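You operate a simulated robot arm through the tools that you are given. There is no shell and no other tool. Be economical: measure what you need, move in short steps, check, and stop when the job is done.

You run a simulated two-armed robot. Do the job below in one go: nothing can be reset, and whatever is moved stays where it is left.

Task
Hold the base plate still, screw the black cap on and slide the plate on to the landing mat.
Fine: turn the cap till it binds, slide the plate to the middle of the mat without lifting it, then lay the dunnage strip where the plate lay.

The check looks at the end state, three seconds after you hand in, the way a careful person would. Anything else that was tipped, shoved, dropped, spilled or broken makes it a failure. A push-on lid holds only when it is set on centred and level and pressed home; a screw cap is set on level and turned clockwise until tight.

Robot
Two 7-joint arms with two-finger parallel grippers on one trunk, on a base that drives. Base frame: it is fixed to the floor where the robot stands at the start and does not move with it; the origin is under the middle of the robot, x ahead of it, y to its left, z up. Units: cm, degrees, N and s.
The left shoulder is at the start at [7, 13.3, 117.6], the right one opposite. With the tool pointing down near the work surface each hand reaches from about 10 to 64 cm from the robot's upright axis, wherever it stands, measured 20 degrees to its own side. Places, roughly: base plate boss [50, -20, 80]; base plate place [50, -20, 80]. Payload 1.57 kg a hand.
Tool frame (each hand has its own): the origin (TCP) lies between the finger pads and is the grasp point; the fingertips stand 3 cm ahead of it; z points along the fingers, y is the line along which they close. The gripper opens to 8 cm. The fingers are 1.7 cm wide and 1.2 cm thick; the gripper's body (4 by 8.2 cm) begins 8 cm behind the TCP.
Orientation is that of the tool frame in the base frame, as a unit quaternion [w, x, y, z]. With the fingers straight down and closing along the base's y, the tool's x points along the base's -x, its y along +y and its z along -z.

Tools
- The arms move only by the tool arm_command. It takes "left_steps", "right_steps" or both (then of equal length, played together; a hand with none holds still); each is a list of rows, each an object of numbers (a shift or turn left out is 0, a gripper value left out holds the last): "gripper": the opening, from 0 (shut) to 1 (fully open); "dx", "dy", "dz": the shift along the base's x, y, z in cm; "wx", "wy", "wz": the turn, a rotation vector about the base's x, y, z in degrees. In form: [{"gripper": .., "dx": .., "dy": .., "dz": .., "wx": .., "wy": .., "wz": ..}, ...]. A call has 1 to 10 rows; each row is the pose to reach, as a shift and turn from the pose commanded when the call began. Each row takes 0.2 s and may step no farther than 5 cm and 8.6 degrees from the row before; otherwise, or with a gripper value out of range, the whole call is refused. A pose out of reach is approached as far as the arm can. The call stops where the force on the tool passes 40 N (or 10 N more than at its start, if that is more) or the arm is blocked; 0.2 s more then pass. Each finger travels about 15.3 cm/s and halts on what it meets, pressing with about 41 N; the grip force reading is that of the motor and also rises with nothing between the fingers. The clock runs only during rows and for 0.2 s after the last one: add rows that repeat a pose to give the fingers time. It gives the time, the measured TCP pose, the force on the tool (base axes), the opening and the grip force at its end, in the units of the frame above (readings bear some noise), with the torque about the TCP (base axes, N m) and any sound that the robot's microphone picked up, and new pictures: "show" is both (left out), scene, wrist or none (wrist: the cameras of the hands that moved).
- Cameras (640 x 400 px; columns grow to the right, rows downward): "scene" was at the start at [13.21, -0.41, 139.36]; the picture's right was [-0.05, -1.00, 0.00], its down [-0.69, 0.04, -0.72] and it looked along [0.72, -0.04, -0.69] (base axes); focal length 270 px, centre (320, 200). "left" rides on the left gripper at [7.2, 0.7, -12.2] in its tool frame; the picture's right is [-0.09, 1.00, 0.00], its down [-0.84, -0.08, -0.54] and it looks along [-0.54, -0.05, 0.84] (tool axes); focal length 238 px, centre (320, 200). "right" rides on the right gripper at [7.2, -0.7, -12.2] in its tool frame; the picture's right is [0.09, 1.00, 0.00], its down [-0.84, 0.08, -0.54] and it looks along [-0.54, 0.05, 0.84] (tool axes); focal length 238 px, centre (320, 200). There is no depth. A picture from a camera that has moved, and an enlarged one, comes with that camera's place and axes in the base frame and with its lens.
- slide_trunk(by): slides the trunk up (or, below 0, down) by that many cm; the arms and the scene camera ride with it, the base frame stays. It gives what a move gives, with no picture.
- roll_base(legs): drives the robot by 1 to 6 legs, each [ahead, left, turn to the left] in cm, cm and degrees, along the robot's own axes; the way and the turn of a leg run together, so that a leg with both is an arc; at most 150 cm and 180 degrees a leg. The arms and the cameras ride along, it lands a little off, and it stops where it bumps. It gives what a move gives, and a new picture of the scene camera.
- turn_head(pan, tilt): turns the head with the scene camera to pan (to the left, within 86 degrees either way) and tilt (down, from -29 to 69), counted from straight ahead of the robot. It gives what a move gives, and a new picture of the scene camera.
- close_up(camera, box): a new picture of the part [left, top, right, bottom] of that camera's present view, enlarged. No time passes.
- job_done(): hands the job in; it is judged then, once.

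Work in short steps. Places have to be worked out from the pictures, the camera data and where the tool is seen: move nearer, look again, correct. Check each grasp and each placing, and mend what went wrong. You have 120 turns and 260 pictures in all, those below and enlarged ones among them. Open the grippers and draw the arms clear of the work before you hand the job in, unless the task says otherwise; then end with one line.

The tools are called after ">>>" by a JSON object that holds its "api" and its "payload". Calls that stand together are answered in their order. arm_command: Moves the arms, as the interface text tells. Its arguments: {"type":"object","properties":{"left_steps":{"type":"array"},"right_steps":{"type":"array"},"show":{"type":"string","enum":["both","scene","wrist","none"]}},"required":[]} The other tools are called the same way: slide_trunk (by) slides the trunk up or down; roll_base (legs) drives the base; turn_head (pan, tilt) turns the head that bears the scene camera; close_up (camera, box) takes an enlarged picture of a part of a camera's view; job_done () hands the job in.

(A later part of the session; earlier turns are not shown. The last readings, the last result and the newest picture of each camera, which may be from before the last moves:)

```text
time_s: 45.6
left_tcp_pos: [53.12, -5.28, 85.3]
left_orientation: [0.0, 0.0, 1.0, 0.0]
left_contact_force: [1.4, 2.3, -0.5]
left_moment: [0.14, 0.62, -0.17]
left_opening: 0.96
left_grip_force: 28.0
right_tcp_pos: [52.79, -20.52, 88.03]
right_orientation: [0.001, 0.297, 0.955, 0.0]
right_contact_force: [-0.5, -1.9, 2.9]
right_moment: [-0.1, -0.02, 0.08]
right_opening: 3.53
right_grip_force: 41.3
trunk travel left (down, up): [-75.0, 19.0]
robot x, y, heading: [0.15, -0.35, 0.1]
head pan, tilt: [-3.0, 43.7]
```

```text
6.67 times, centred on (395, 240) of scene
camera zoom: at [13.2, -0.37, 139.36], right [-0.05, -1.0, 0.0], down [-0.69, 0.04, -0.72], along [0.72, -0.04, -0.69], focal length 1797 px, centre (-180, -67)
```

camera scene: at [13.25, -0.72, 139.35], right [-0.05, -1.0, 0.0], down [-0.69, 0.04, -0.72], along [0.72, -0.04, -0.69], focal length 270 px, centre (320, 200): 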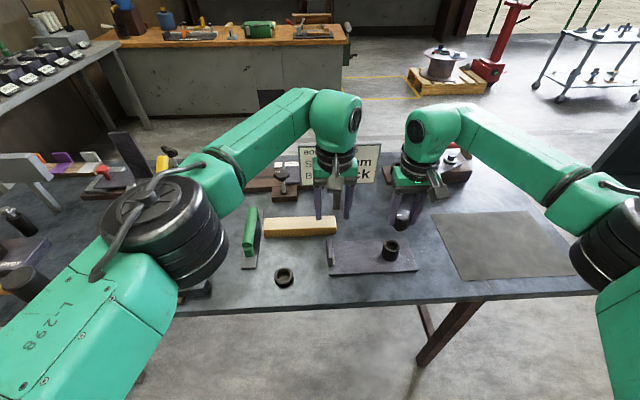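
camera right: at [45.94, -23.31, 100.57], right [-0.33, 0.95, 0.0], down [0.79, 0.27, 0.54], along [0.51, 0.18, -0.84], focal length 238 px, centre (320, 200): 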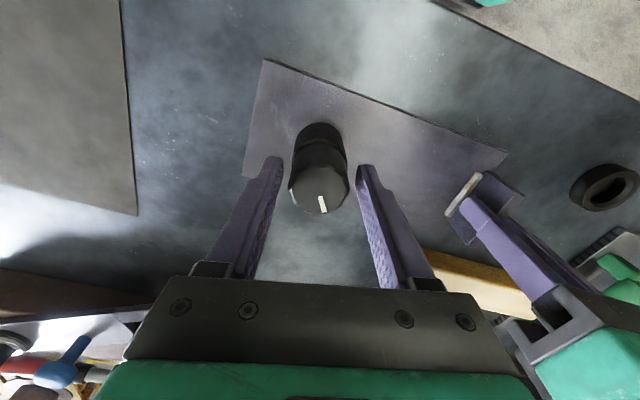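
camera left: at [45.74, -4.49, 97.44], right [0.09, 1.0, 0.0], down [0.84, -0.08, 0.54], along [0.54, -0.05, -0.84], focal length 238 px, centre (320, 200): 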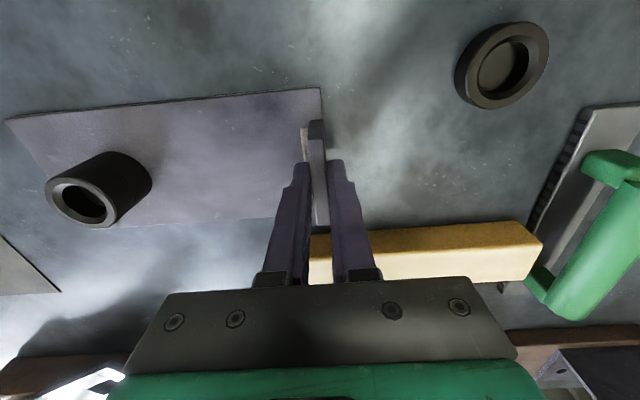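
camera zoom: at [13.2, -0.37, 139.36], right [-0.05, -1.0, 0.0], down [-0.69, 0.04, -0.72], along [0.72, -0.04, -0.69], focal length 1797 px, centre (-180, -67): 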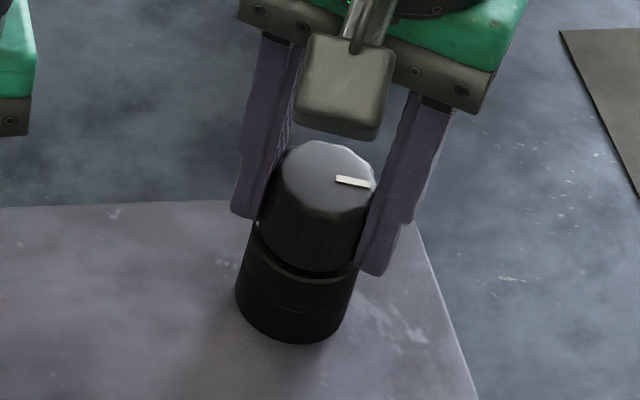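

The mark again held still: the cap is bound tight. I'll open the right hand and lift it straight off, then release and raise the left.

>>> {"api": "arm_command", "payload": {"right_steps": [{"gripper": 0.7}, {"gripper": 0.7}, {"dz": 3, "wz": 8}, {"dz": 7, "wz": 16}, {"dz": 11, "wz": 24}, {"dz": 15, "wz": 32}, {"dz": 17, "wz": 34.5}], "left_steps": [{}, {}, {"gripper": 0.35}, {"gripper": 0.35}, {"dz": 2, "gripper": 0.35}, {"dz": 6, "gripper": 0.4}, {"dz": 11, "gripper": 0.4}], "show": "both"}}

>>> {"api": "close_up", "payload": {"camera": "scene", "box": [300, 180, 450, 290]}}

```text
time_s: 47.2
left_tcp_pos: [52.97, -5.37, 96.35]
left_orientation: [0.0, 0.0, 1.0, 0.0]
left_contact_force: [-0.6, -1.2, -0.1]
left_moment: [0.01, 0.01, -0.05]
left_opening: 3.2
left_grip_force: 0.1
right_tcp_pos: [52.52, -20.83, 105.17]
right_orientation: [0.0, -0.001, 1.0, 0.0]
right_contact_force: [0.3, 0.0, 0.9]
right_moment: [0.0, -0.02, 0.0]
right_opening: 5.6
right_grip_force: 0.0
trunk travel left (down, up): [-75.0, 19.0]
robot x, y, heading: [0.05, 0.04, 0.1]
head pan, tilt: [-3.0, 43.7]
camera scene: at [13.08, -0.38, 139.36], right [-0.05, -1.0, 0.0], down [-0.69, 0.04, -0.72], along [0.72, -0.04, -0.69], focal length 270 px, centre (320, 200)
camera right: at [45.39, -21.67, 117.26], right [-0.1, 1.0, 0.0], down [0.84, 0.08, 0.54], along [0.54, 0.05, -0.84], focal length 238 px, centre (320, 200)
camera left: at [45.7, -4.68, 108.49], right [0.09, 1.0, 0.0], down [0.84, -0.08, 0.54], along [0.54, -0.05, -0.84], focal length 238 px, centre (320, 200)
```

scene: 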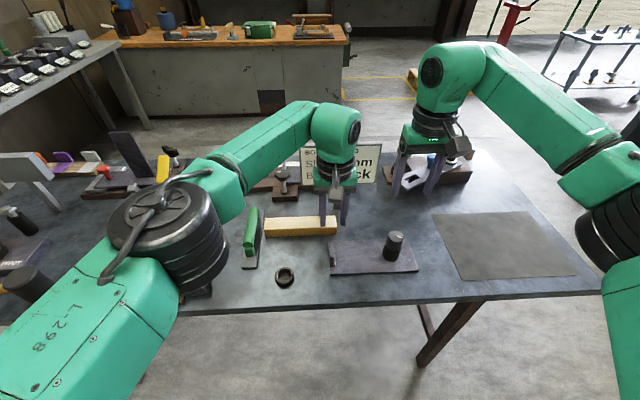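
right: 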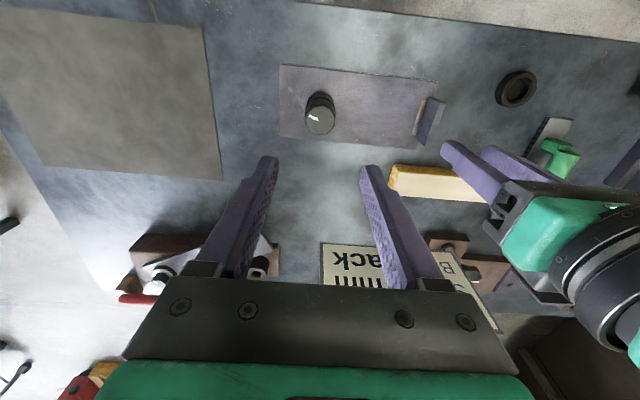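
left: 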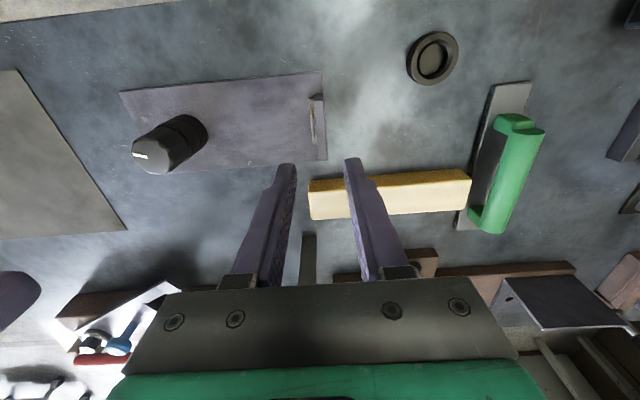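

```text
3.64 times, centred on (375, 235) of scene
camera zoom: at [13.08, -0.38, 139.36], right [-0.05, -1.0, 0.0], down [-0.69, 0.04, -0.72], along [0.72, -0.04, -0.69], focal length 980 px, centre (120, 73)
```

zoom: 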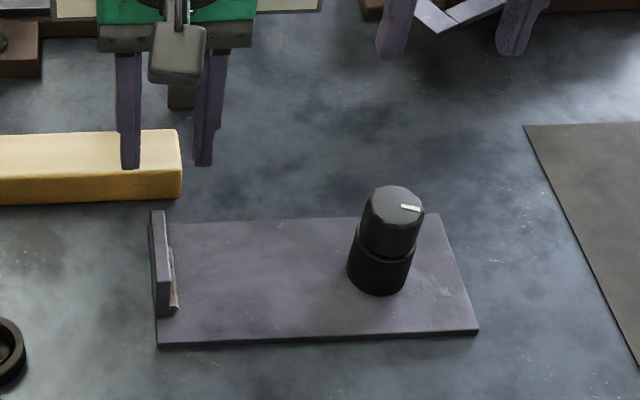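

The cap sits level on the boss and the plate is unmoved (centre ≈ (53.2, −15.95)). I'll retract both arms before driving the base right.

>>> {"api": "arm_command", "payload": {"left_steps": [{"dz": 3, "dx": -1}, {"dz": 6, "dx": -2, "dy": 3}, {"dz": 9, "dx": -4, "dy": 6}, {"dz": 12, "dx": -6, "dy": 9}, {"dz": 14, "dx": -8, "dy": 13}, {"dz": 16, "dx": -10, "dy": 17}, {"dz": 18, "dx": -12, "dy": 21}, {"dz": 20, "dx": -14, "dy": 25}, {"dz": 20, "dx": -15, "dy": 29}, {"dz": 20, "dx": -15, "dy": 30}], "right_steps": [{"dx": -1, "dz": 1}, {"dx": -3, "dz": 2}, {"dx": -5, "dz": 3}, {"dx": -7, "dz": 4}, {"dx": -9, "dz": 5}, {"dx": -11, "dz": 6}, {"dx": -13, "dz": 7}, {"dx": -13, "dz": 8}, {"dx": -13, "dz": 8}, {"dx": -13, "dz": 8}], "show": "none"}}

>>> {"api": "roll_base", "payload": {"legs": [[0, -17, 0]]}}

```text
time_s: 49.4
left_tcp_pos: [37.49, 24.56, 116.33]
left_orientation: [0.0, 0.0, 1.0, 0.0]
left_contact_force: [-0.3, 0.0, 0.1]
left_moment: [0.01, -0.01, -0.02]
left_opening: 3.19
left_grip_force: 0.1
right_tcp_pos: [39.59, -20.76, 113.15]
right_orientation: [0.001, -0.001, 1.0, 0.0]
right_contact_force: [-0.3, 0.1, 0.3]
right_moment: [0.04, 0.01, -0.02]
right_opening: 5.58
right_grip_force: 0.1
trunk travel left (down, up): [-75.0, 19.0]
robot x, y, heading: [0.03, -0.19, 0.0]
head pan, tilt: [-3.0, 43.7]
```

```text
time_s: 50.9
left_tcp_pos: [37.37, 8.45, 116.32]
left_orientation: [0.0, -0.003, 1.0, -0.002]
left_contact_force: [0.5, 0.3, -0.3]
left_moment: [-0.01, -0.01, 0.04]
left_opening: 3.21
left_grip_force: 0.0
right_tcp_pos: [39.8, -37.03, 113.11]
right_orientation: [0.0, -0.003, 1.0, 0.0]
right_contact_force: [-0.7, 0.1, -1.0]
right_moment: [0.0, 0.02, 0.0]
right_opening: 5.58
right_grip_force: 0.0
trunk travel left (down, up): [-75.0, 19.0]
robot x, y, heading: [0.03, -16.77, 0.3]
head pan, tilt: [-3.0, 43.7]
camera scene: at [13.24, -16.73, 139.36], right [-0.05, -1.0, 0.0], down [-0.69, 0.03, -0.72], along [0.72, -0.04, -0.69], focal length 270 px, centre (320, 200)
```

scene: 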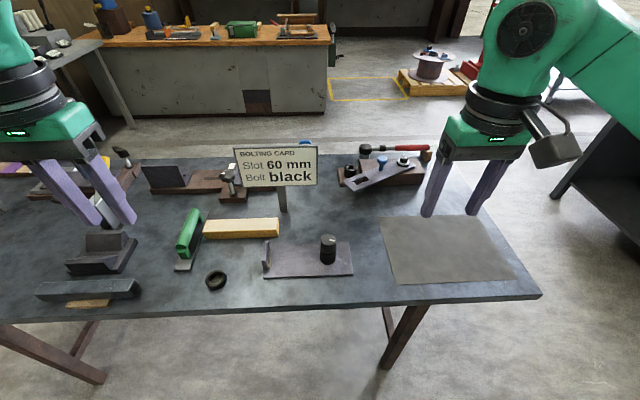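

Base is now at y≈−16.8. I'll zoom on the mat for its centre and bring the right hand over the tab.

>>> {"api": "close_up", "payload": {"camera": "scene", "box": [360, 195, 540, 305]}}

>>> {"api": "arm_command", "payload": {"right_steps": [{"dx": 1.5, "dy": 3.5, "dz": -1.5}, {"dx": 3, "dy": 7, "dz": -3}, {"dx": 4.5, "dy": 10.5, "dz": -4.5}, {"dx": 6, "dy": 14, "dz": -6}, {"dx": 7.5, "dy": 17.5, "dz": -7.5}, {"dx": 9, "dy": 21, "dz": -9}, {"dx": 10.5, "dy": 24.5, "dz": -10.5}, {"dx": 12, "dy": 28, "dz": -12}, {"dx": 13.2, "dy": 31.7, "dz": -13.5, "gripper": 0.5}, {"dx": 13.2, "dy": 31.7, "dz": -13.5}], "show": "both"}}

>>> {"api": "close_up", "payload": {"camera": "right", "box": [220, 60, 420, 235]}}

```text
3.56 times, centred on (450, 250) of scene
camera zoom: at [13.24, -16.73, 139.36], right [-0.05, -1.0, 0.0], down [-0.69, 0.03, -0.72], along [0.72, -0.04, -0.69], focal length 959 px, centre (-142, 22)
```

zoom: 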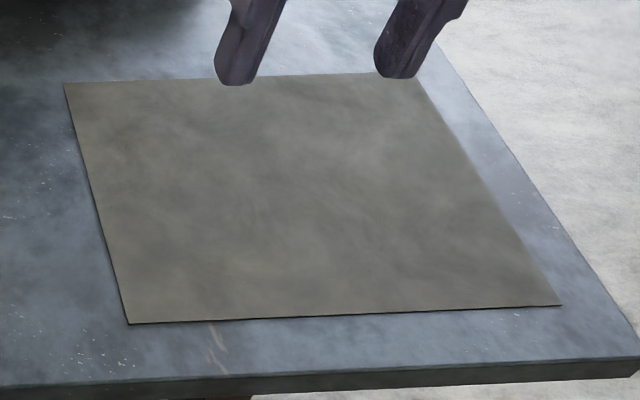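

```text
time_s: 53.0
left_tcp_pos: [37.47, 8.06, 116.46]
left_orientation: [0.0, -0.003, 1.0, 0.0]
left_contact_force: [0.1, -0.6, -0.4]
left_moment: [0.04, 0.0, 0.01]
left_opening: 3.18
left_grip_force: 0.0
right_tcp_pos: [51.03, -5.81, 99.5]
right_orientation: [0.001, -0.003, 1.0, 0.002]
right_contact_force: [-0.1, -0.4, 0.3]
right_moment: [0.03, 0.02, 0.01]
right_opening: 4.0
right_grip_force: 0.1
right hand out of reach, approached as far as the arm can: row 9, 10
trunk travel left (down, up): [-75.0, 19.0]
robot x, y, heading: [0.06, -16.67, 0.4]
head pan, tilt: [-3.0, 43.7]
camera scene: at [13.29, -17.22, 139.35], right [-0.05, -1.0, 0.0], down [-0.69, 0.03, -0.72], along [0.72, -0.03, -0.69], focal length 270 px, centre (320, 200)
camera right: at [43.79, -6.71, 111.72], right [-0.1, 1.0, 0.0], down [0.84, 0.08, 0.54], along [0.54, 0.06, -0.84], focal length 238 px, centre (320, 200)
```

scene: 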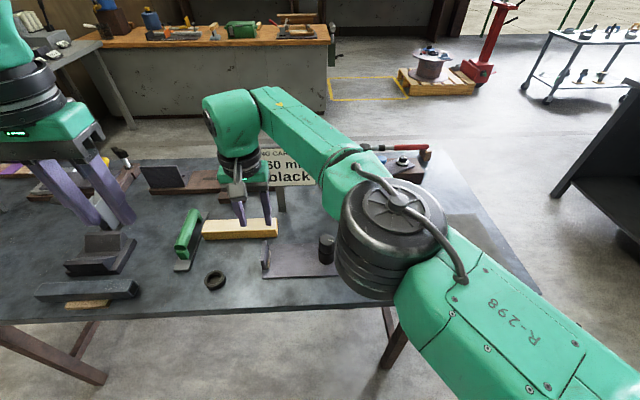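
right: 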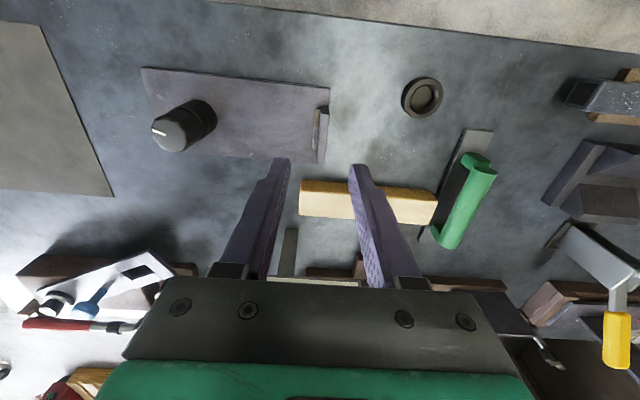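

```text
2.29 times, centred on (320, 148) of right
camera zoom: at [43.79, -6.71, 111.72], right [-0.1, 1.0, 0.0], down [0.84, 0.08, 0.54], along [0.54, 0.06, -0.84], focal length 545 px, centre (320, 320)
```

zoom: 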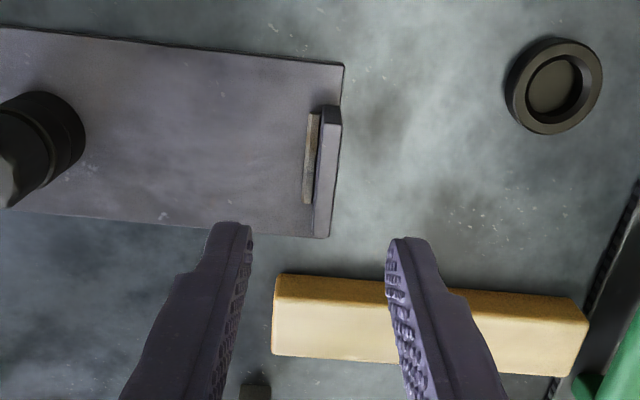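

Mat centre computes to (56.1, −52.5). The right hand is at its reach limit (x=51), so I want to drive a few cm ahead; I'll check clearance in front of the base first.

>>> {"api": "turn_head", "payload": {"pan": 0, "tilt": 69}}

```text
time_s: 53.9
left_tcp_pos: [37.41, 8.2, 116.33]
left_orientation: [0.0, -0.003, 1.0, -0.001]
left_contact_force: [0.0, -0.2, 0.0]
left_moment: [-0.01, 0.02, 0.0]
left_opening: 3.2
left_grip_force: 0.0
right_tcp_pos: [51.06, -5.61, 99.68]
right_orientation: [0.001, -0.003, 1.0, 0.0]
right_contact_force: [-0.8, 0.0, -0.7]
right_moment: [-0.04, -0.04, 0.01]
right_opening: 3.99
right_grip_force: 0.0
trunk travel left (down, up): [-75.0, 19.0]
robot x, y, heading: [-0.11, -16.57, 0.2]
head pan, tilt: [0.0, 68.8]
camera scene: at [10.61, -16.56, 136.28], right [0.0, -1.0, 0.0], down [-0.93, 0.0, -0.36], along [0.36, 0.0, -0.93], focal length 270 px, centre (320, 200)
```

scene: 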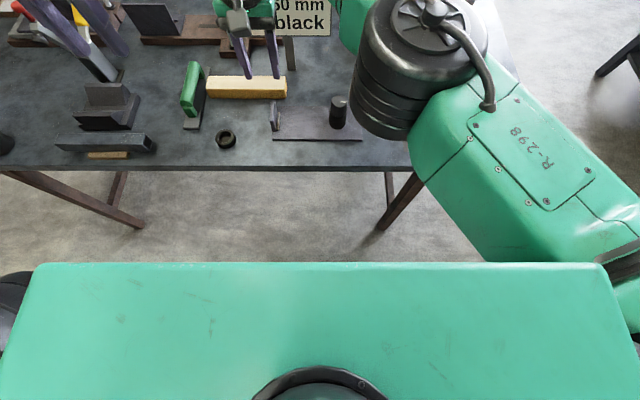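

The floor is visible out to x≈30 ahead of the base, with the table edge at 43, so 5 cm ahead is safe. Driving, then restoring the head view.

>>> {"api": "roll_base", "payload": {"legs": [[5, 0, 0]]}}

>>> {"api": "turn_head", "payload": {"pan": -10, "tilt": 47}}

>>> {"api": "close_up", "payload": {"camera": "right", "box": [220, 60, 420, 235]}}

```text
time_s: 54.9
left_tcp_pos: [41.82, 8.22, 116.51]
left_orientation: [0.003, -0.002, 1.0, -0.001]
left_contact_force: [-0.8, 0.6, -0.2]
left_moment: [0.04, -0.05, 0.02]
left_opening: 3.21
left_grip_force: 0.0
right_tcp_pos: [55.5, -5.7, 100.0]
right_orientation: [0.003, -0.003, 1.0, 0.001]
right_contact_force: [0.2, 0.3, 0.0]
right_moment: [0.0, -0.04, -0.01]
right_opening: 4.01
right_grip_force: 0.1
trunk travel left (down, up): [-75.0, 19.0]
robot x, y, heading: [5.09, -17.13, 0.3]
head pan, tilt: [0.0, 68.8]
camera scene: at [14.9, -16.61, 136.34], right [0.0, -1.0, 0.0], down [-0.93, 0.0, -0.37], along [0.37, 0.0, -0.93], focal length 270 px, centre (320, 200)
```

scene: 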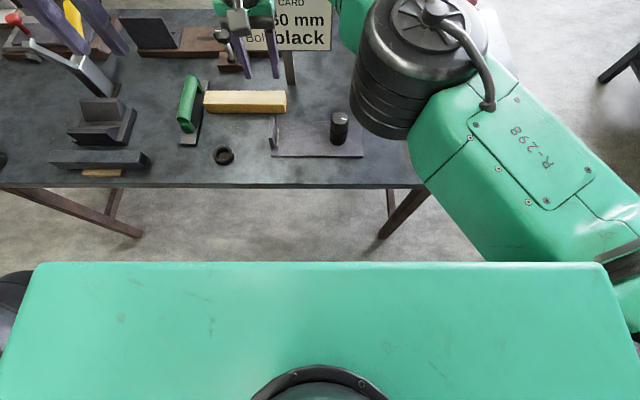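

```text
time_s: 55.7
left_tcp_pos: [42.49, 8.17, 116.33]
left_orientation: [0.0, -0.002, 1.0, -0.001]
left_contact_force: [-0.4, 0.1, 0.5]
left_moment: [-0.02, -0.02, 0.0]
left_opening: 3.19
left_grip_force: 0.1
right_tcp_pos: [55.96, -5.55, 99.62]
right_orientation: [0.001, -0.004, 1.0, 0.0]
right_contact_force: [0.2, -0.6, -0.3]
right_moment: [0.0, -0.02, 0.0]
right_opening: 3.99
right_grip_force: 0.0
trunk travel left (down, up): [-75.0, 19.0]
robot x, y, heading: [4.89, -16.7, 0.1]
head pan, tilt: [-10.0, 47.0]
camera scene: at [17.94, -17.93, 138.86], right [-0.17, -0.99, 0.0], down [-0.72, 0.12, -0.68], along [0.67, -0.12, -0.73], focal length 270 px, centre (320, 200)
```

scene: 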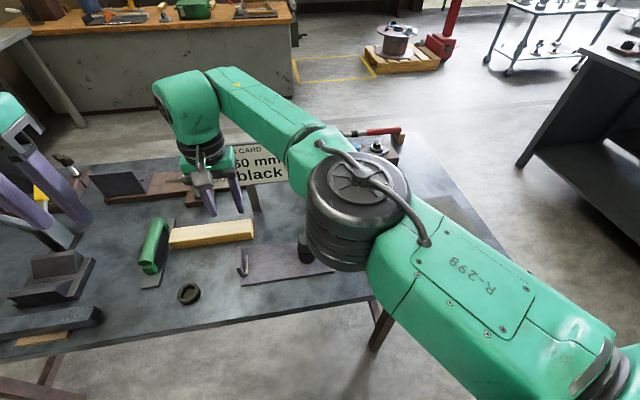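

```text
2.29 times, centred on (320, 148) of right
camera zoom: at [48.78, -6.5, 111.69], right [-0.1, 0.99, 0.0], down [0.84, 0.08, 0.54], along [0.54, 0.05, -0.84], focal length 545 px, centre (320, 320)
```

zoom: 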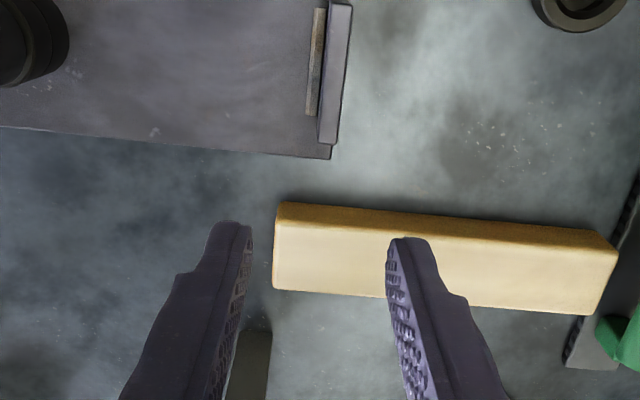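

I'll move back over the tab and part-way down, then re-check because the commanded pose may differ from the clipped one.

>>> {"api": "arm_command", "payload": {"right_steps": [{"dx": -1.5, "dy": 0.2, "dz": -2}, {"dx": -3, "dy": 0.3, "dz": -5}, {"dx": -3, "dy": 0.3, "dz": -7}, {"dx": -3, "dy": 0.3, "dz": -7}], "show": "none"}}

>>> {"api": "close_up", "payload": {"camera": "right", "box": [220, 60, 420, 235]}}

```text
time_s: 56.7
left_tcp_pos: [42.2, 8.16, 116.42]
left_orientation: [0.0, -0.003, 1.0, -0.001]
left_contact_force: [1.0, -0.9, 0.3]
left_moment: [0.01, 0.02, 0.0]
left_opening: 3.2
left_grip_force: 0.0
right_tcp_pos: [53.02, -5.42, 92.65]
right_orientation: [0.001, -0.003, 1.0, 0.001]
right_contact_force: [-0.4, 0.4, -0.4]
right_moment: [0.0, 0.02, 0.01]
right_opening: 4.01
right_grip_force: 0.1
trunk travel left (down, up): [-75.0, 19.0]
robot x, y, heading: [4.84, -16.23, 0.3]
head pan, tilt: [-10.0, 47.0]
```

```text
2.29 times, centred on (320, 148) of right
camera zoom: at [45.8, -6.24, 104.73], right [-0.1, 0.99, 0.0], down [0.84, 0.08, 0.54], along [0.54, 0.06, -0.84], focal length 545 px, centre (320, 320)
```

zoom: 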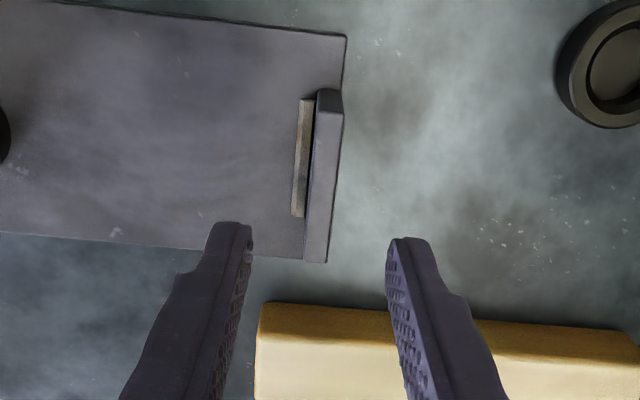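

Aligned over the tab (y≈−5.4). Descending and gripping it.

>>> {"api": "arm_command", "payload": {"right_steps": [{"dz": -3, "dx": -0.3, "dy": 0.05}, {"dz": -5.5, "dx": -0.3, "dy": 0.05}, {"dz": -7.3, "dx": -0.3, "dy": 0.05}, {"dz": -7.3, "dx": -0.3, "dy": 0.05}, {"dz": -7.3, "dx": -0.3, "dy": 0.05, "gripper": 0.25}, {"dz": -7.3, "dx": -0.3, "dy": 0.05, "gripper": 0.25}], "show": "none"}}

>>> {"api": "close_up", "payload": {"camera": "right", "box": [220, 80, 420, 235]}}

```text
time_s: 58.1
left_tcp_pos: [42.33, 8.27, 116.51]
left_orientation: [0.0, -0.002, 1.0, 0.0]
left_contact_force: [-0.2, -0.1, 0.6]
left_moment: [0.0, 0.01, -0.01]
left_opening: 3.2
left_grip_force: 0.1
right_tcp_pos: [52.88, -5.2, 85.31]
right_orientation: [0.001, -0.004, 1.0, 0.002]
right_contact_force: [1.0, -0.4, 0.4]
right_moment: [0.01, -0.01, 0.0]
right_opening: 2.01
right_grip_force: 0.1
trunk travel left (down, up): [-75.0, 19.0]
robot x, y, heading: [4.73, -16.96, -0.1]
head pan, tilt: [-10.0, 47.0]
```

```text
2.58 times, centred on (320, 158) of right
camera zoom: at [45.62, -6.06, 97.44], right [-0.1, 0.99, 0.0], down [0.84, 0.08, 0.54], along [0.54, 0.06, -0.84], focal length 615 px, centre (320, 310)
```

zoom: 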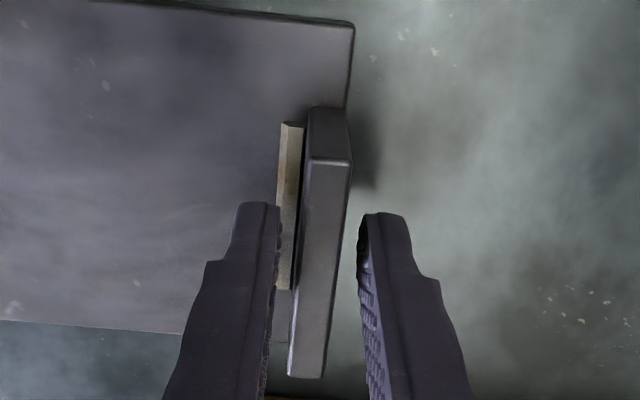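

Centred around the tab. I'll close and start a short slide of 3 cm toward −y to see how the plate responds.

>>> {"api": "arm_command", "payload": {"right_steps": [{"gripper": 0.1}, {"gripper": 0.0}, {"gripper": 0.0}, {"dy": -0.5}, {"dy": -1}, {"dy": -2}, {"dy": -3}, {"dy": -3}], "show": "both"}}

```text
time_s: 59.9
left_tcp_pos: [42.21, 8.35, 116.41]
left_orientation: [0.001, -0.003, 1.0, -0.001]
left_contact_force: [0.3, 0.5, -0.6]
left_moment: [-0.01, 0.0, 0.01]
left_opening: 3.18
left_grip_force: 0.1
right_tcp_pos: [52.67, -8.15, 85.29]
right_orientation: [0.001, -0.005, 1.0, 0.001]
right_contact_force: [-0.8, 6.7, 1.9]
right_moment: [0.11, -0.11, -0.08]
right_opening: 0.99
right_grip_force: 28.3
trunk travel left (down, up): [-75.0, 19.0]
robot x, y, heading: [5.12, -16.33, 0.3]
head pan, tilt: [-10.0, 47.0]
camera scene: at [17.72, -17.79, 138.89], right [-0.17, -0.99, 0.0], down [-0.72, 0.12, -0.68], along [0.67, -0.12, -0.73], focal length 270 px, centre (320, 200)
camera right: at [45.32, -8.99, 97.43], right [-0.1, 0.99, 0.0], down [0.84, 0.08, 0.54], along [0.54, 0.05, -0.84], focal length 238 px, centre (320, 200)
```

scene: 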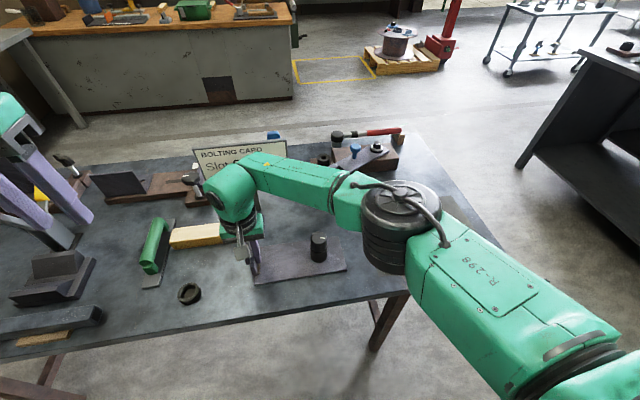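
right: 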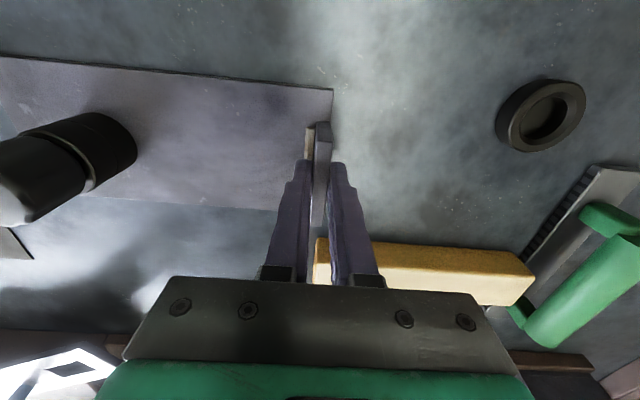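

The plate slides smoothly at ~7 N. I'll continue up to the mat's edge (plate front to about y≈−36) with a little +x.

>>> {"api": "arm_command", "payload": {"right_steps": [{"dy": -1, "dx": 0.2}, {"dy": -2, "dx": 0.3}, {"dy": -3, "dx": 0.4}, {"dy": -4, "dx": 0.5}, {"dy": -5, "dx": 0.6}, {"dy": -6, "dx": 0.7}, {"dy": -6, "dx": 0.7}], "show": "scene"}}

>>> {"api": "close_up", "payload": {"camera": "scene", "box": [220, 200, 420, 300]}}

```text
time_s: 61.5
left_tcp_pos: [42.41, 8.22, 116.26]
left_orientation: [0.0, -0.003, 1.0, -0.001]
left_contact_force: [0.7, 0.2, -0.2]
left_moment: [-0.02, 0.02, 0.0]
left_opening: 3.19
left_grip_force: 0.0
right_tcp_pos: [53.34, -14.29, 85.31]
right_orientation: [0.001, -0.003, 1.0, -0.001]
right_contact_force: [0.0, 2.2, 0.1]
right_moment: [0.05, -0.59, 0.04]
right_opening: 0.98
right_grip_force: 27.7
trunk travel left (down, up): [-75.0, 19.0]
robot x, y, heading: [4.6, -16.76, 0.4]
head pan, tilt: [-10.0, 47.0]
camera scene: at [17.85, -17.88, 138.88], right [-0.17, -0.99, 0.0], down [-0.72, 0.12, -0.68], along [0.67, -0.12, -0.73], focal length 270 px, centre (320, 200)
```

scene: 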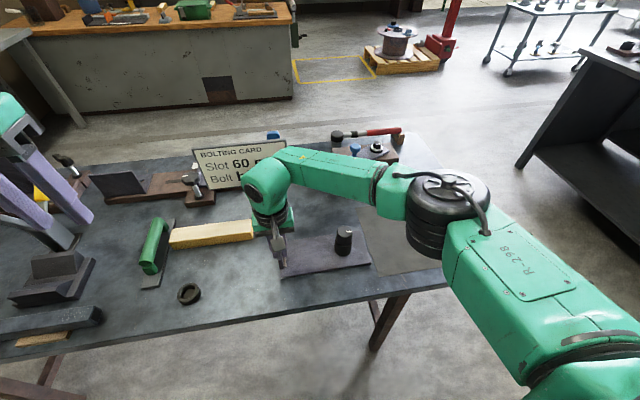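

```text
3.20 times, centred on (320, 250) of scene
camera zoom: at [17.85, -17.88, 138.88], right [-0.17, -0.99, 0.0], down [-0.72, 0.12, -0.68], along [0.67, -0.12, -0.73], focal length 863 px, centre (320, 40)
```

zoom: 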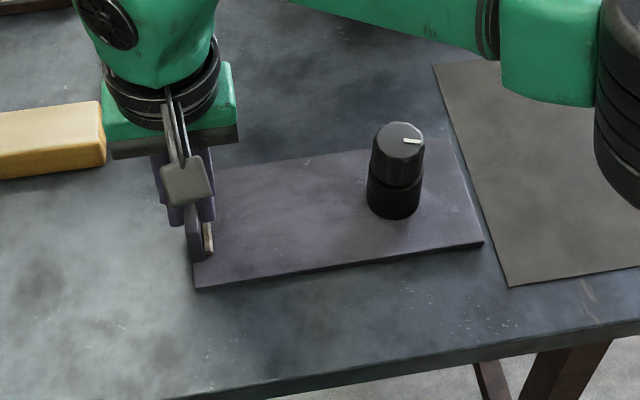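

The plate front is about 1 cm from the mat's edge. I'll cross the edge slowly and watch the force.

>>> {"api": "arm_command", "payload": {"right_steps": [{"dy": -0.6, "dx": 0.05}, {"dy": -1.2, "dx": 0.1}, {"dy": -1.8, "dx": 0.15}, {"dy": -2.4, "dx": 0.2}, {"dy": -3, "dx": 0.25}, {"dy": -3.6, "dx": 0.3}, {"dy": -4.2, "dx": 0.35}, {"dy": -4.2, "dx": 0.35}], "show": "none"}}

>>> {"api": "close_up", "payload": {"camera": "scene", "box": [250, 200, 430, 300]}}

```text
time_s: 63.3
left_tcp_pos: [42.35, 8.15, 116.28]
left_orientation: [-0.001, -0.002, 1.0, -0.001]
left_contact_force: [0.4, 0.3, -0.3]
left_moment: [-0.02, -0.01, -0.01]
left_opening: 3.22
left_grip_force: 0.0
right_tcp_pos: [53.91, -18.66, 85.51]
right_orientation: [0.0, -0.004, 1.0, 0.0]
right_contact_force: [-0.2, 1.0, 0.7]
right_moment: [0.15, -0.34, 0.02]
right_opening: 0.98
right_grip_force: 28.1
trunk travel left (down, up): [-75.0, 19.0]
robot x, y, heading: [5.17, -16.61, 0.2]
head pan, tilt: [-10.0, 47.0]
```

```text
3.56 times, centred on (340, 250) of scene
camera zoom: at [17.94, -17.92, 138.87], right [-0.17, -0.99, 0.0], down [-0.72, 0.12, -0.68], along [0.67, -0.12, -0.73], focal length 959 px, centre (249, 22)
```

zoom: 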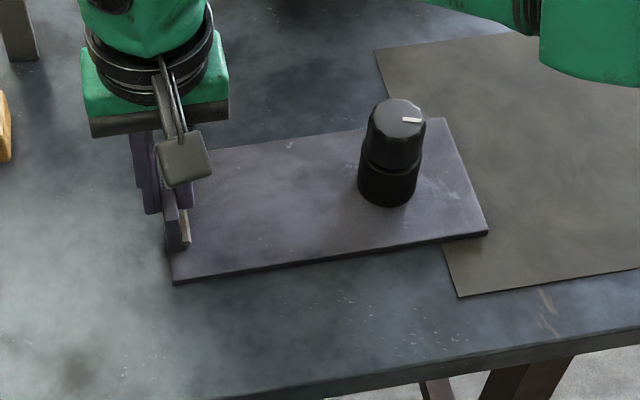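

It slid over the edge with almost no force. Continuing 14 cm further.

>>> {"api": "arm_command", "payload": {"right_steps": [{"dy": -1.4, "dx": 0.12}, {"dy": -2.8, "dx": 0.24}, {"dy": -4.2, "dx": 0.36}, {"dy": -5.6, "dx": 0.48}, {"dy": -7, "dx": 0.6}, {"dy": -8.4, "dx": 0.72}, {"dy": -9.8, "dx": 0.84}, {"dy": -11.2, "dx": 0.96}, {"dy": -12.6, "dx": 1.08}, {"dy": -14, "dx": 1.2}], "show": "scene"}}

```text
time_s: 65.5
left_tcp_pos: [42.19, 8.49, 116.37]
left_orientation: [0.001, -0.002, 1.0, -0.002]
left_contact_force: [0.8, -0.5, 0.5]
left_moment: [-0.01, 0.01, 0.01]
left_opening: 3.2
left_grip_force: 0.1
right_tcp_pos: [54.77, -32.23, 85.37]
right_orientation: [0.003, -0.004, 1.0, 0.001]
right_contact_force: [-0.3, 7.5, 11.7]
right_moment: [-0.04, 0.06, -0.24]
right_opening: 0.98
right_grip_force: 28.1
trunk travel left (down, up): [-75.0, 19.0]
robot x, y, heading: [4.99, -16.7, 0.3]
head pan, tilt: [-10.0, 47.0]
camera scene: at [17.62, -17.7, 138.92], right [-0.17, -0.99, 0.0], down [-0.72, 0.12, -0.68], along [0.67, -0.12, -0.73], focal length 270 px, centre (320, 200)
```

scene: 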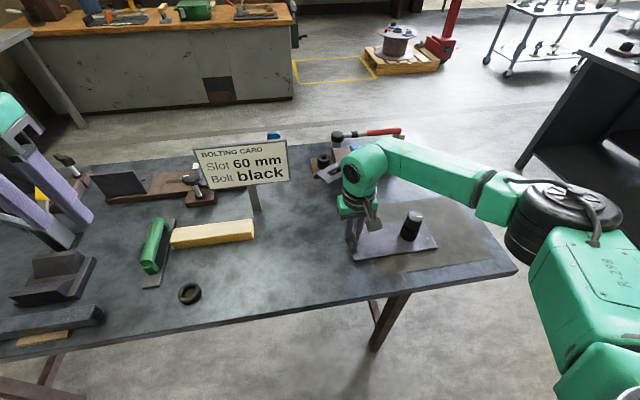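

A bit of downward load (Fz 11.7) as the plate rides onto the mat's thickness; I'll relax by 0.2 cm and finish the remaining ~9.4 cm.

>>> {"api": "arm_command", "payload": {"right_steps": [{"dz": 0.1, "dy": -1.2, "dx": 0.1}, {"dz": 0.2, "dy": -2.4, "dx": 0.2}, {"dz": 0.2, "dy": -3.6, "dx": 0.3}, {"dz": 0.2, "dy": -4.8, "dx": 0.4}, {"dz": 0.2, "dy": -6, "dx": 0.5}, {"dz": 0.2, "dy": -7.2, "dx": 0.65}, {"dz": 0.2, "dy": -8.4, "dx": 0.8}, {"dz": 0.2, "dy": -9.4, "dx": 0.9}, {"dz": 0.2, "dy": -9.4, "dx": 0.9}], "show": "scene"}}

>>> {"api": "close_up", "payload": {"camera": "scene", "box": [340, 180, 530, 300]}}

```text
time_s: 67.5
left_tcp_pos: [42.46, 8.03, 116.41]
left_orientation: [-0.001, -0.003, 1.0, 0.001]
left_contact_force: [0.0, 0.1, 0.0]
left_moment: [0.01, 0.01, -0.02]
left_opening: 3.21
left_grip_force: 0.0
right_tcp_pos: [55.86, -42.12, 85.47]
right_orientation: [0.0, -0.003, 1.0, 0.001]
right_contact_force: [0.6, 0.3, -1.1]
right_moment: [0.14, -0.33, 0.04]
right_opening: 0.98
right_grip_force: 28.2
trunk travel left (down, up): [-75.0, 19.0]
robot x, y, heading: [4.97, -16.47, 0.4]
head pan, tilt: [-10.0, 47.0]
camera scene: at [17.96, -18.02, 138.86], right [-0.17, -0.99, 0.0], down [-0.72, 0.12, -0.68], along [0.67, -0.11, -0.73], focal length 270 px, centre (320, 200)
```

scene: 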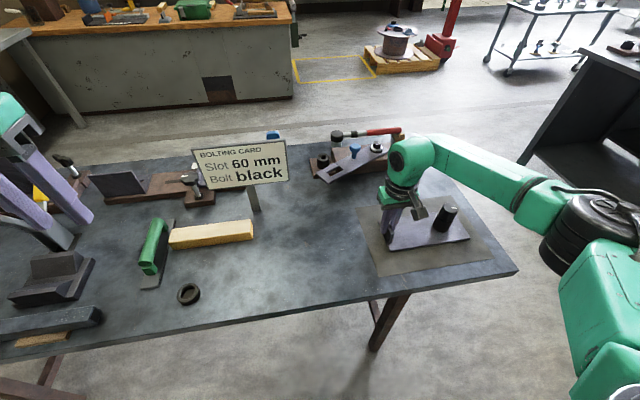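

```text
3.33 times, centred on (435, 240) of scene
camera zoom: at [17.96, -18.02, 138.86], right [-0.17, -0.99, 0.0], down [-0.72, 0.12, -0.68], along [0.67, -0.11, -0.73], focal length 899 px, centre (-63, 67)
```

zoom: 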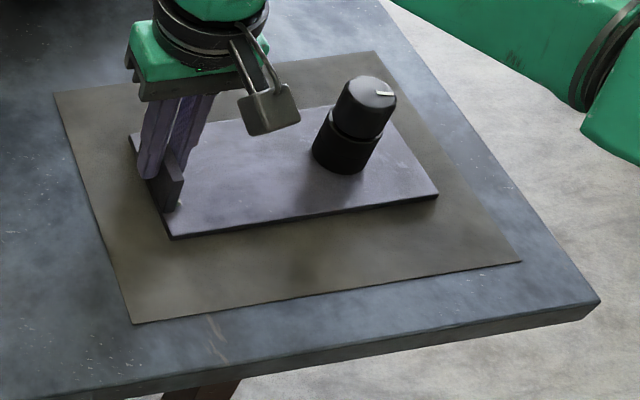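

The plate is on the mat, about 0.5–0.7 cm too far in −y. I'll draw it back 0.6 cm and then release.

>>> {"api": "arm_command", "payload": {"right_steps": [{"dy": 0.3, "dx": 0.1}, {"dy": 0.6, "dx": 0.1}, {"dy": 0.6, "dx": 0.1}, {"dy": 0.6, "dx": 0.1, "gripper": 0.3}, {"dy": 0.6, "dx": 0.1, "gripper": 0.35}, {"dy": 0.6, "dx": 0.1, "dz": 4}, {"dy": 0.6, "dx": 0.1, "dz": 8.5}, {"dy": 0.6, "dx": -2, "dz": 13}, {"dy": 0.6, "dx": -6, "dz": 16}, {"dy": 0.6, "dx": -10, "dz": 18}], "show": "both"}}

>>> {"api": "close_up", "payload": {"camera": "scene", "box": [340, 180, 530, 300]}}

```text
time_s: 69.7
left_tcp_pos: [42.13, 8.31, 116.43]
left_orientation: [0.0, -0.003, 1.0, 0.0]
left_contact_force: [-0.1, 0.2, 0.5]
left_moment: [0.04, -0.01, 0.02]
left_opening: 3.19
left_grip_force: 0.1
right_tcp_pos: [45.65, -41.23, 103.45]
right_orientation: [0.001, -0.004, 1.0, 0.001]
right_contact_force: [0.5, -1.3, -0.1]
right_moment: [-0.03, -0.02, 0.0]
right_opening: 2.8
right_grip_force: 0.1
trunk travel left (down, up): [-75.0, 19.0]
robot x, y, heading: [5.12, -16.63, 0.5]
head pan, tilt: [-10.0, 47.0]
camera scene: at [17.62, -17.98, 138.9], right [-0.17, -0.99, 0.0], down [-0.72, 0.12, -0.68], along [0.67, -0.11, -0.73], focal length 270 px, centre (320, 200)
camera right: at [38.31, -42.19, 115.55], right [-0.1, 0.99, 0.0], down [0.83, 0.08, 0.54], along [0.54, 0.05, -0.84], focal length 238 px, centre (320, 200)
```

scene: 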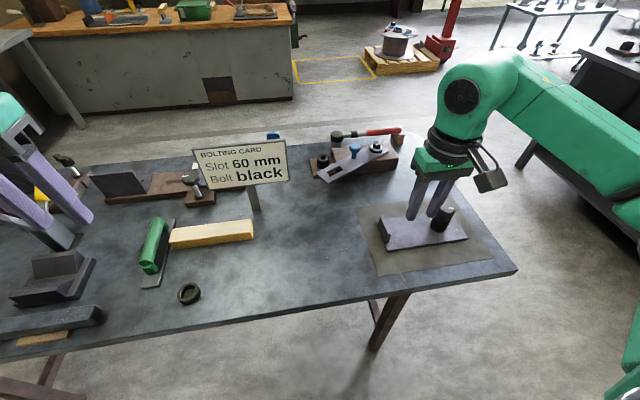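
right: 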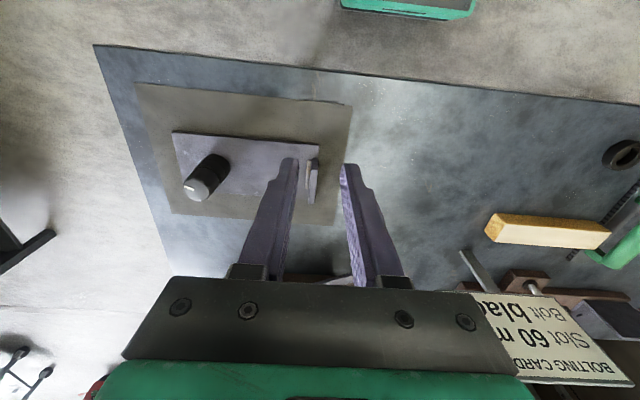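

```text
3.33 times, centred on (435, 240) of scene
camera zoom: at [17.62, -17.98, 138.9], right [-0.17, -0.99, 0.0], down [-0.72, 0.12, -0.68], along [0.67, -0.11, -0.73], focal length 899 px, centre (-63, 67)
```

zoom: 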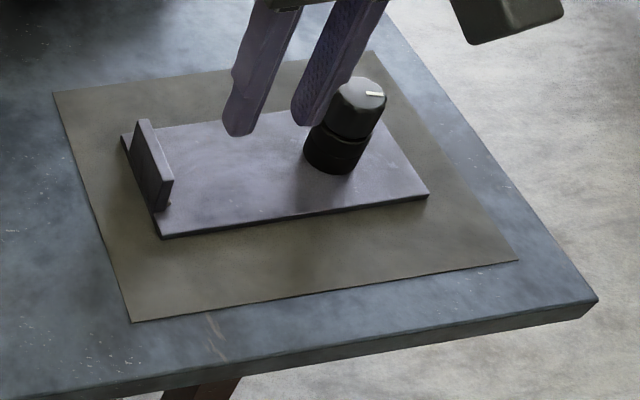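

The plate sits squarely near the middle of the mat. Now the timber strip at (≈62.5, 2.3): I'll drive 4 cm ahead and 6 cm left so the left hand can reach it.

>>> {"api": "roll_base", "payload": {"legs": [[4, 6, 0]]}}

>>> {"api": "arm_command", "payload": {"left_steps": [{"wz": 8.5, "dz": -1, "gripper": 0.9}, {"wz": 17, "dx": 1}, {"wz": 25.5, "dx": 3, "dy": -1}, {"wz": 34, "dx": 5, "dy": -2}, {"wz": 42.5, "dx": 7, "dy": -4}, {"wz": 51, "dx": 9, "dy": -6}, {"wz": 59.5, "dx": 11, "dy": -8, "dz": -3}, {"wz": 68, "dx": 13, "dy": -10, "dz": -6}, {"wz": 76.5, "dx": 15, "dy": -11, "dz": -9}, {"wz": 85, "dx": 15.5, "dy": -11.5, "dz": -12}], "show": "both"}}

```text
time_s: 70.7
left_tcp_pos: [46.13, 13.95, 116.51]
left_orientation: [0.001, -0.001, 1.0, 0.001]
left_contact_force: [-0.1, 1.6, 0.5]
left_moment: [0.02, 0.01, -0.01]
left_opening: 3.19
left_grip_force: 0.0
right_tcp_pos: [49.46, -35.48, 103.46]
right_orientation: [0.001, -0.003, 1.0, 0.001]
right_contact_force: [0.1, 0.0, 0.0]
right_moment: [0.0, -0.01, -0.01]
right_opening: 2.8
right_grip_force: 0.0
trunk travel left (down, up): [-75.0, 19.0]
robot x, y, heading: [8.76, -10.53, 0.0]
head pan, tilt: [-10.0, 47.0]
camera scene: at [21.5, -12.21, 138.9], right [-0.17, -0.99, 0.0], down [-0.72, 0.13, -0.68], along [0.67, -0.12, -0.73], focal length 270 px, centre (320, 200)
```

scene: 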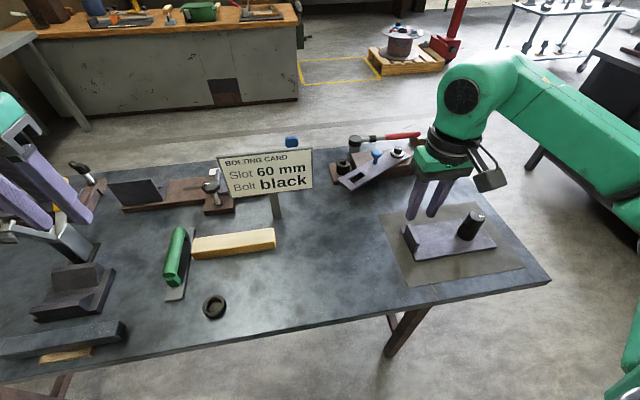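

```text
time_s: 72.9
left_tcp_pos: [61.76, 2.61, 104.04]
left_orientation: [0.0, -0.677, 0.736, -0.001]
left_contact_force: [-0.6, -0.5, -0.8]
left_moment: [0.04, -0.02, 0.0]
left_opening: 7.2
left_grip_force: 0.1
right_tcp_pos: [49.63, -35.35, 103.31]
right_orientation: [0.0, -0.002, 1.0, 0.0]
right_contact_force: [0.2, -0.1, 0.3]
right_moment: [-0.01, 0.0, 0.0]
right_opening: 2.8
right_grip_force: 0.2
trunk travel left (down, up): [-75.0, 19.0]
robot x, y, heading: [8.63, -10.63, -0.3]
head pan, tilt: [-10.0, 47.0]
camera scene: at [21.77, -11.83, 138.88], right [-0.17, -0.99, 0.0], down [-0.72, 0.13, -0.68], along [0.67, -0.12, -0.73], focal length 270 px, centre (320, 200)
camera left: at [60.42, -4.47, 116.17], right [-0.98, 0.17, 0.0], down [0.15, 0.83, 0.54], along [0.09, 0.53, -0.84], focal length 238 px, centre (320, 200)
```

scene: 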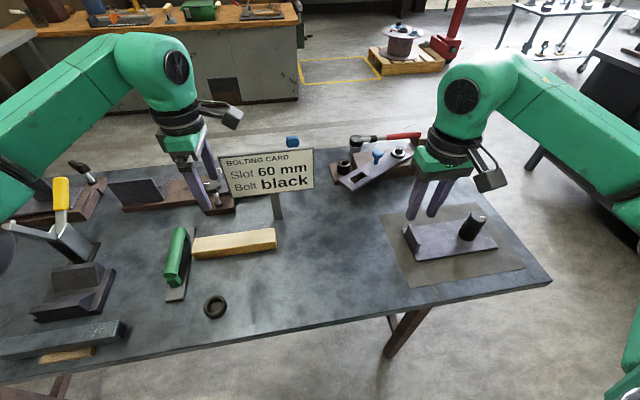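
left: 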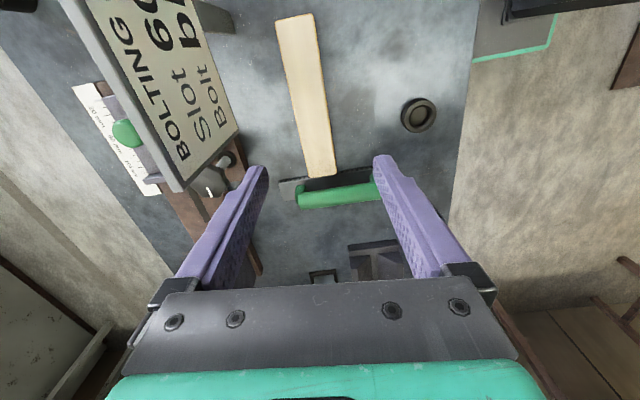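

The strip measures x 60.5–65, y −7.9…12.1, top z≈83, aligned with y. The sign card stands at x≈70, y<1, so I'll grip at y≈4.3 to keep the wrist clear, and descend halfway first.

>>> {"api": "arm_command", "payload": {"left_steps": [{"wz": 5, "dx": 0.5, "dy": 1}, {"wz": 5, "dx": 0.9, "dy": 1.7, "dz": -3}, {"wz": 5, "dx": 0.9, "dy": 1.7, "dz": -7}, {"wz": 5, "dx": 0.9, "dy": 1.7, "dz": -11}, {"wz": 5, "dx": 0.9, "dy": 1.7, "dz": -13}, {"wz": 5, "dx": 0.9, "dy": 1.7, "dz": -13}], "show": "both"}}

>>> {"api": "close_up", "payload": {"camera": "scene", "box": [140, 100, 320, 290]}}

```text
time_s: 74.3
left_tcp_pos: [62.73, 4.05, 91.38]
left_orientation: [-0.001, 0.708, -0.706, 0.0]
left_contact_force: [0.6, 0.4, -0.2]
left_moment: [0.03, 0.0, 0.02]
left_opening: 7.19
left_grip_force: 0.1
right_tcp_pos: [49.63, -35.37, 103.45]
right_orientation: [0.001, -0.002, 1.0, 0.0]
right_contact_force: [-0.3, 0.1, 0.0]
right_moment: [0.01, 0.02, -0.02]
right_opening: 2.78
right_grip_force: 0.0
trunk travel left (down, up): [-75.0, 19.0]
robot x, y, heading: [9.03, -10.9, 0.2]
head pan, tilt: [-10.0, 47.0]
camera scene: at [21.69, -11.89, 138.89], right [-0.17, -0.99, 0.0], down [-0.72, 0.13, -0.68], along [0.67, -0.12, -0.73], focal length 270 px, centre (320, 200)
camera left: at [61.99, -3.04, 103.38], right [-1.0, 0.09, 0.0], down [0.08, 0.84, 0.54], along [0.05, 0.54, -0.84], focal length 238 px, centre (320, 200)
```

scene: 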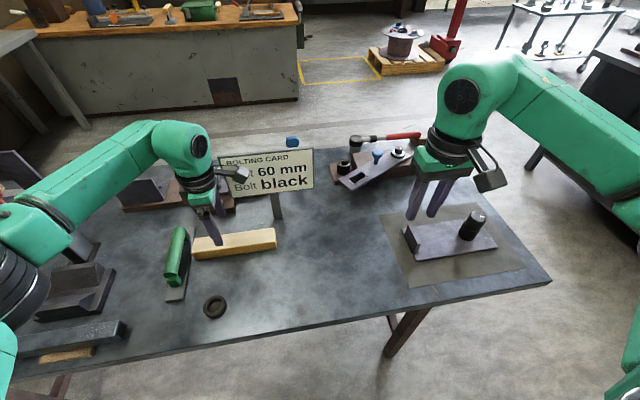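
left: 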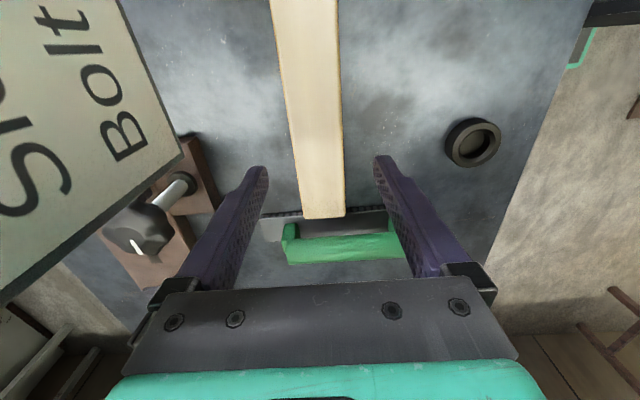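

```text
2.11 times, centred on (230, 195) of scene
camera zoom: at [21.69, -11.89, 138.89], right [-0.17, -0.99, 0.0], down [-0.72, 0.13, -0.68], along [0.67, -0.12, -0.73], focal length 568 px, centre (510, 210)
```

zoom: 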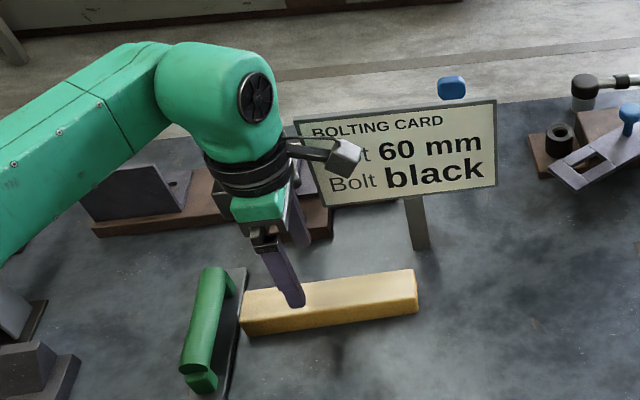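

Strip is centred under the open fingers (needs +0.2 in x), card clear. Descending to grip height and closing.

>>> {"api": "arm_command", "payload": {"left_steps": [{"dx": 0.2, "dz": -3}, {"dx": 0.2, "dz": -6}, {"dx": 0.2, "dz": -7.8}, {"dx": 0.2, "dz": -7.8}, {"dx": 0.2, "dz": -7.8, "gripper": 0.65}, {"dx": 0.2, "dz": -7.8, "gripper": 0.4}, {"dx": 0.2, "dz": -7.8, "gripper": 0.2}, {"dx": 0.2, "dz": -7.8, "gripper": 0.2}], "show": "wrist"}}

```text
time_s: 76.1
left_tcp_pos: [62.94, 4.1, 83.63]
left_orientation: [-0.001, 0.707, -0.707, -0.001]
left_contact_force: [-0.6, 0.0, -0.4]
left_moment: [-0.02, 0.01, -0.04]
left_opening: 4.43
left_grip_force: 41.3
right_tcp_pos: [49.62, -35.32, 103.35]
right_orientation: [0.001, -0.002, 1.0, 0.0]
right_contact_force: [0.2, -0.5, 0.2]
right_moment: [-0.02, 0.02, -0.01]
right_opening: 2.79
right_grip_force: 0.0
trunk travel left (down, up): [-75.0, 19.0]
robot x, y, heading: [8.76, -10.62, 0.3]
head pan, tilt: [-10.0, 47.0]
camera left: at [62.16, -3.08, 95.7], right [-1.0, 0.09, 0.0], down [0.08, 0.84, 0.54], along [0.05, 0.54, -0.84], focal length 238 px, centre (320, 200)
```

left: 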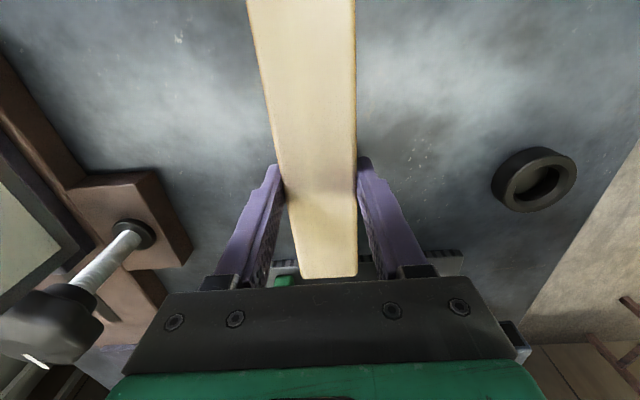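

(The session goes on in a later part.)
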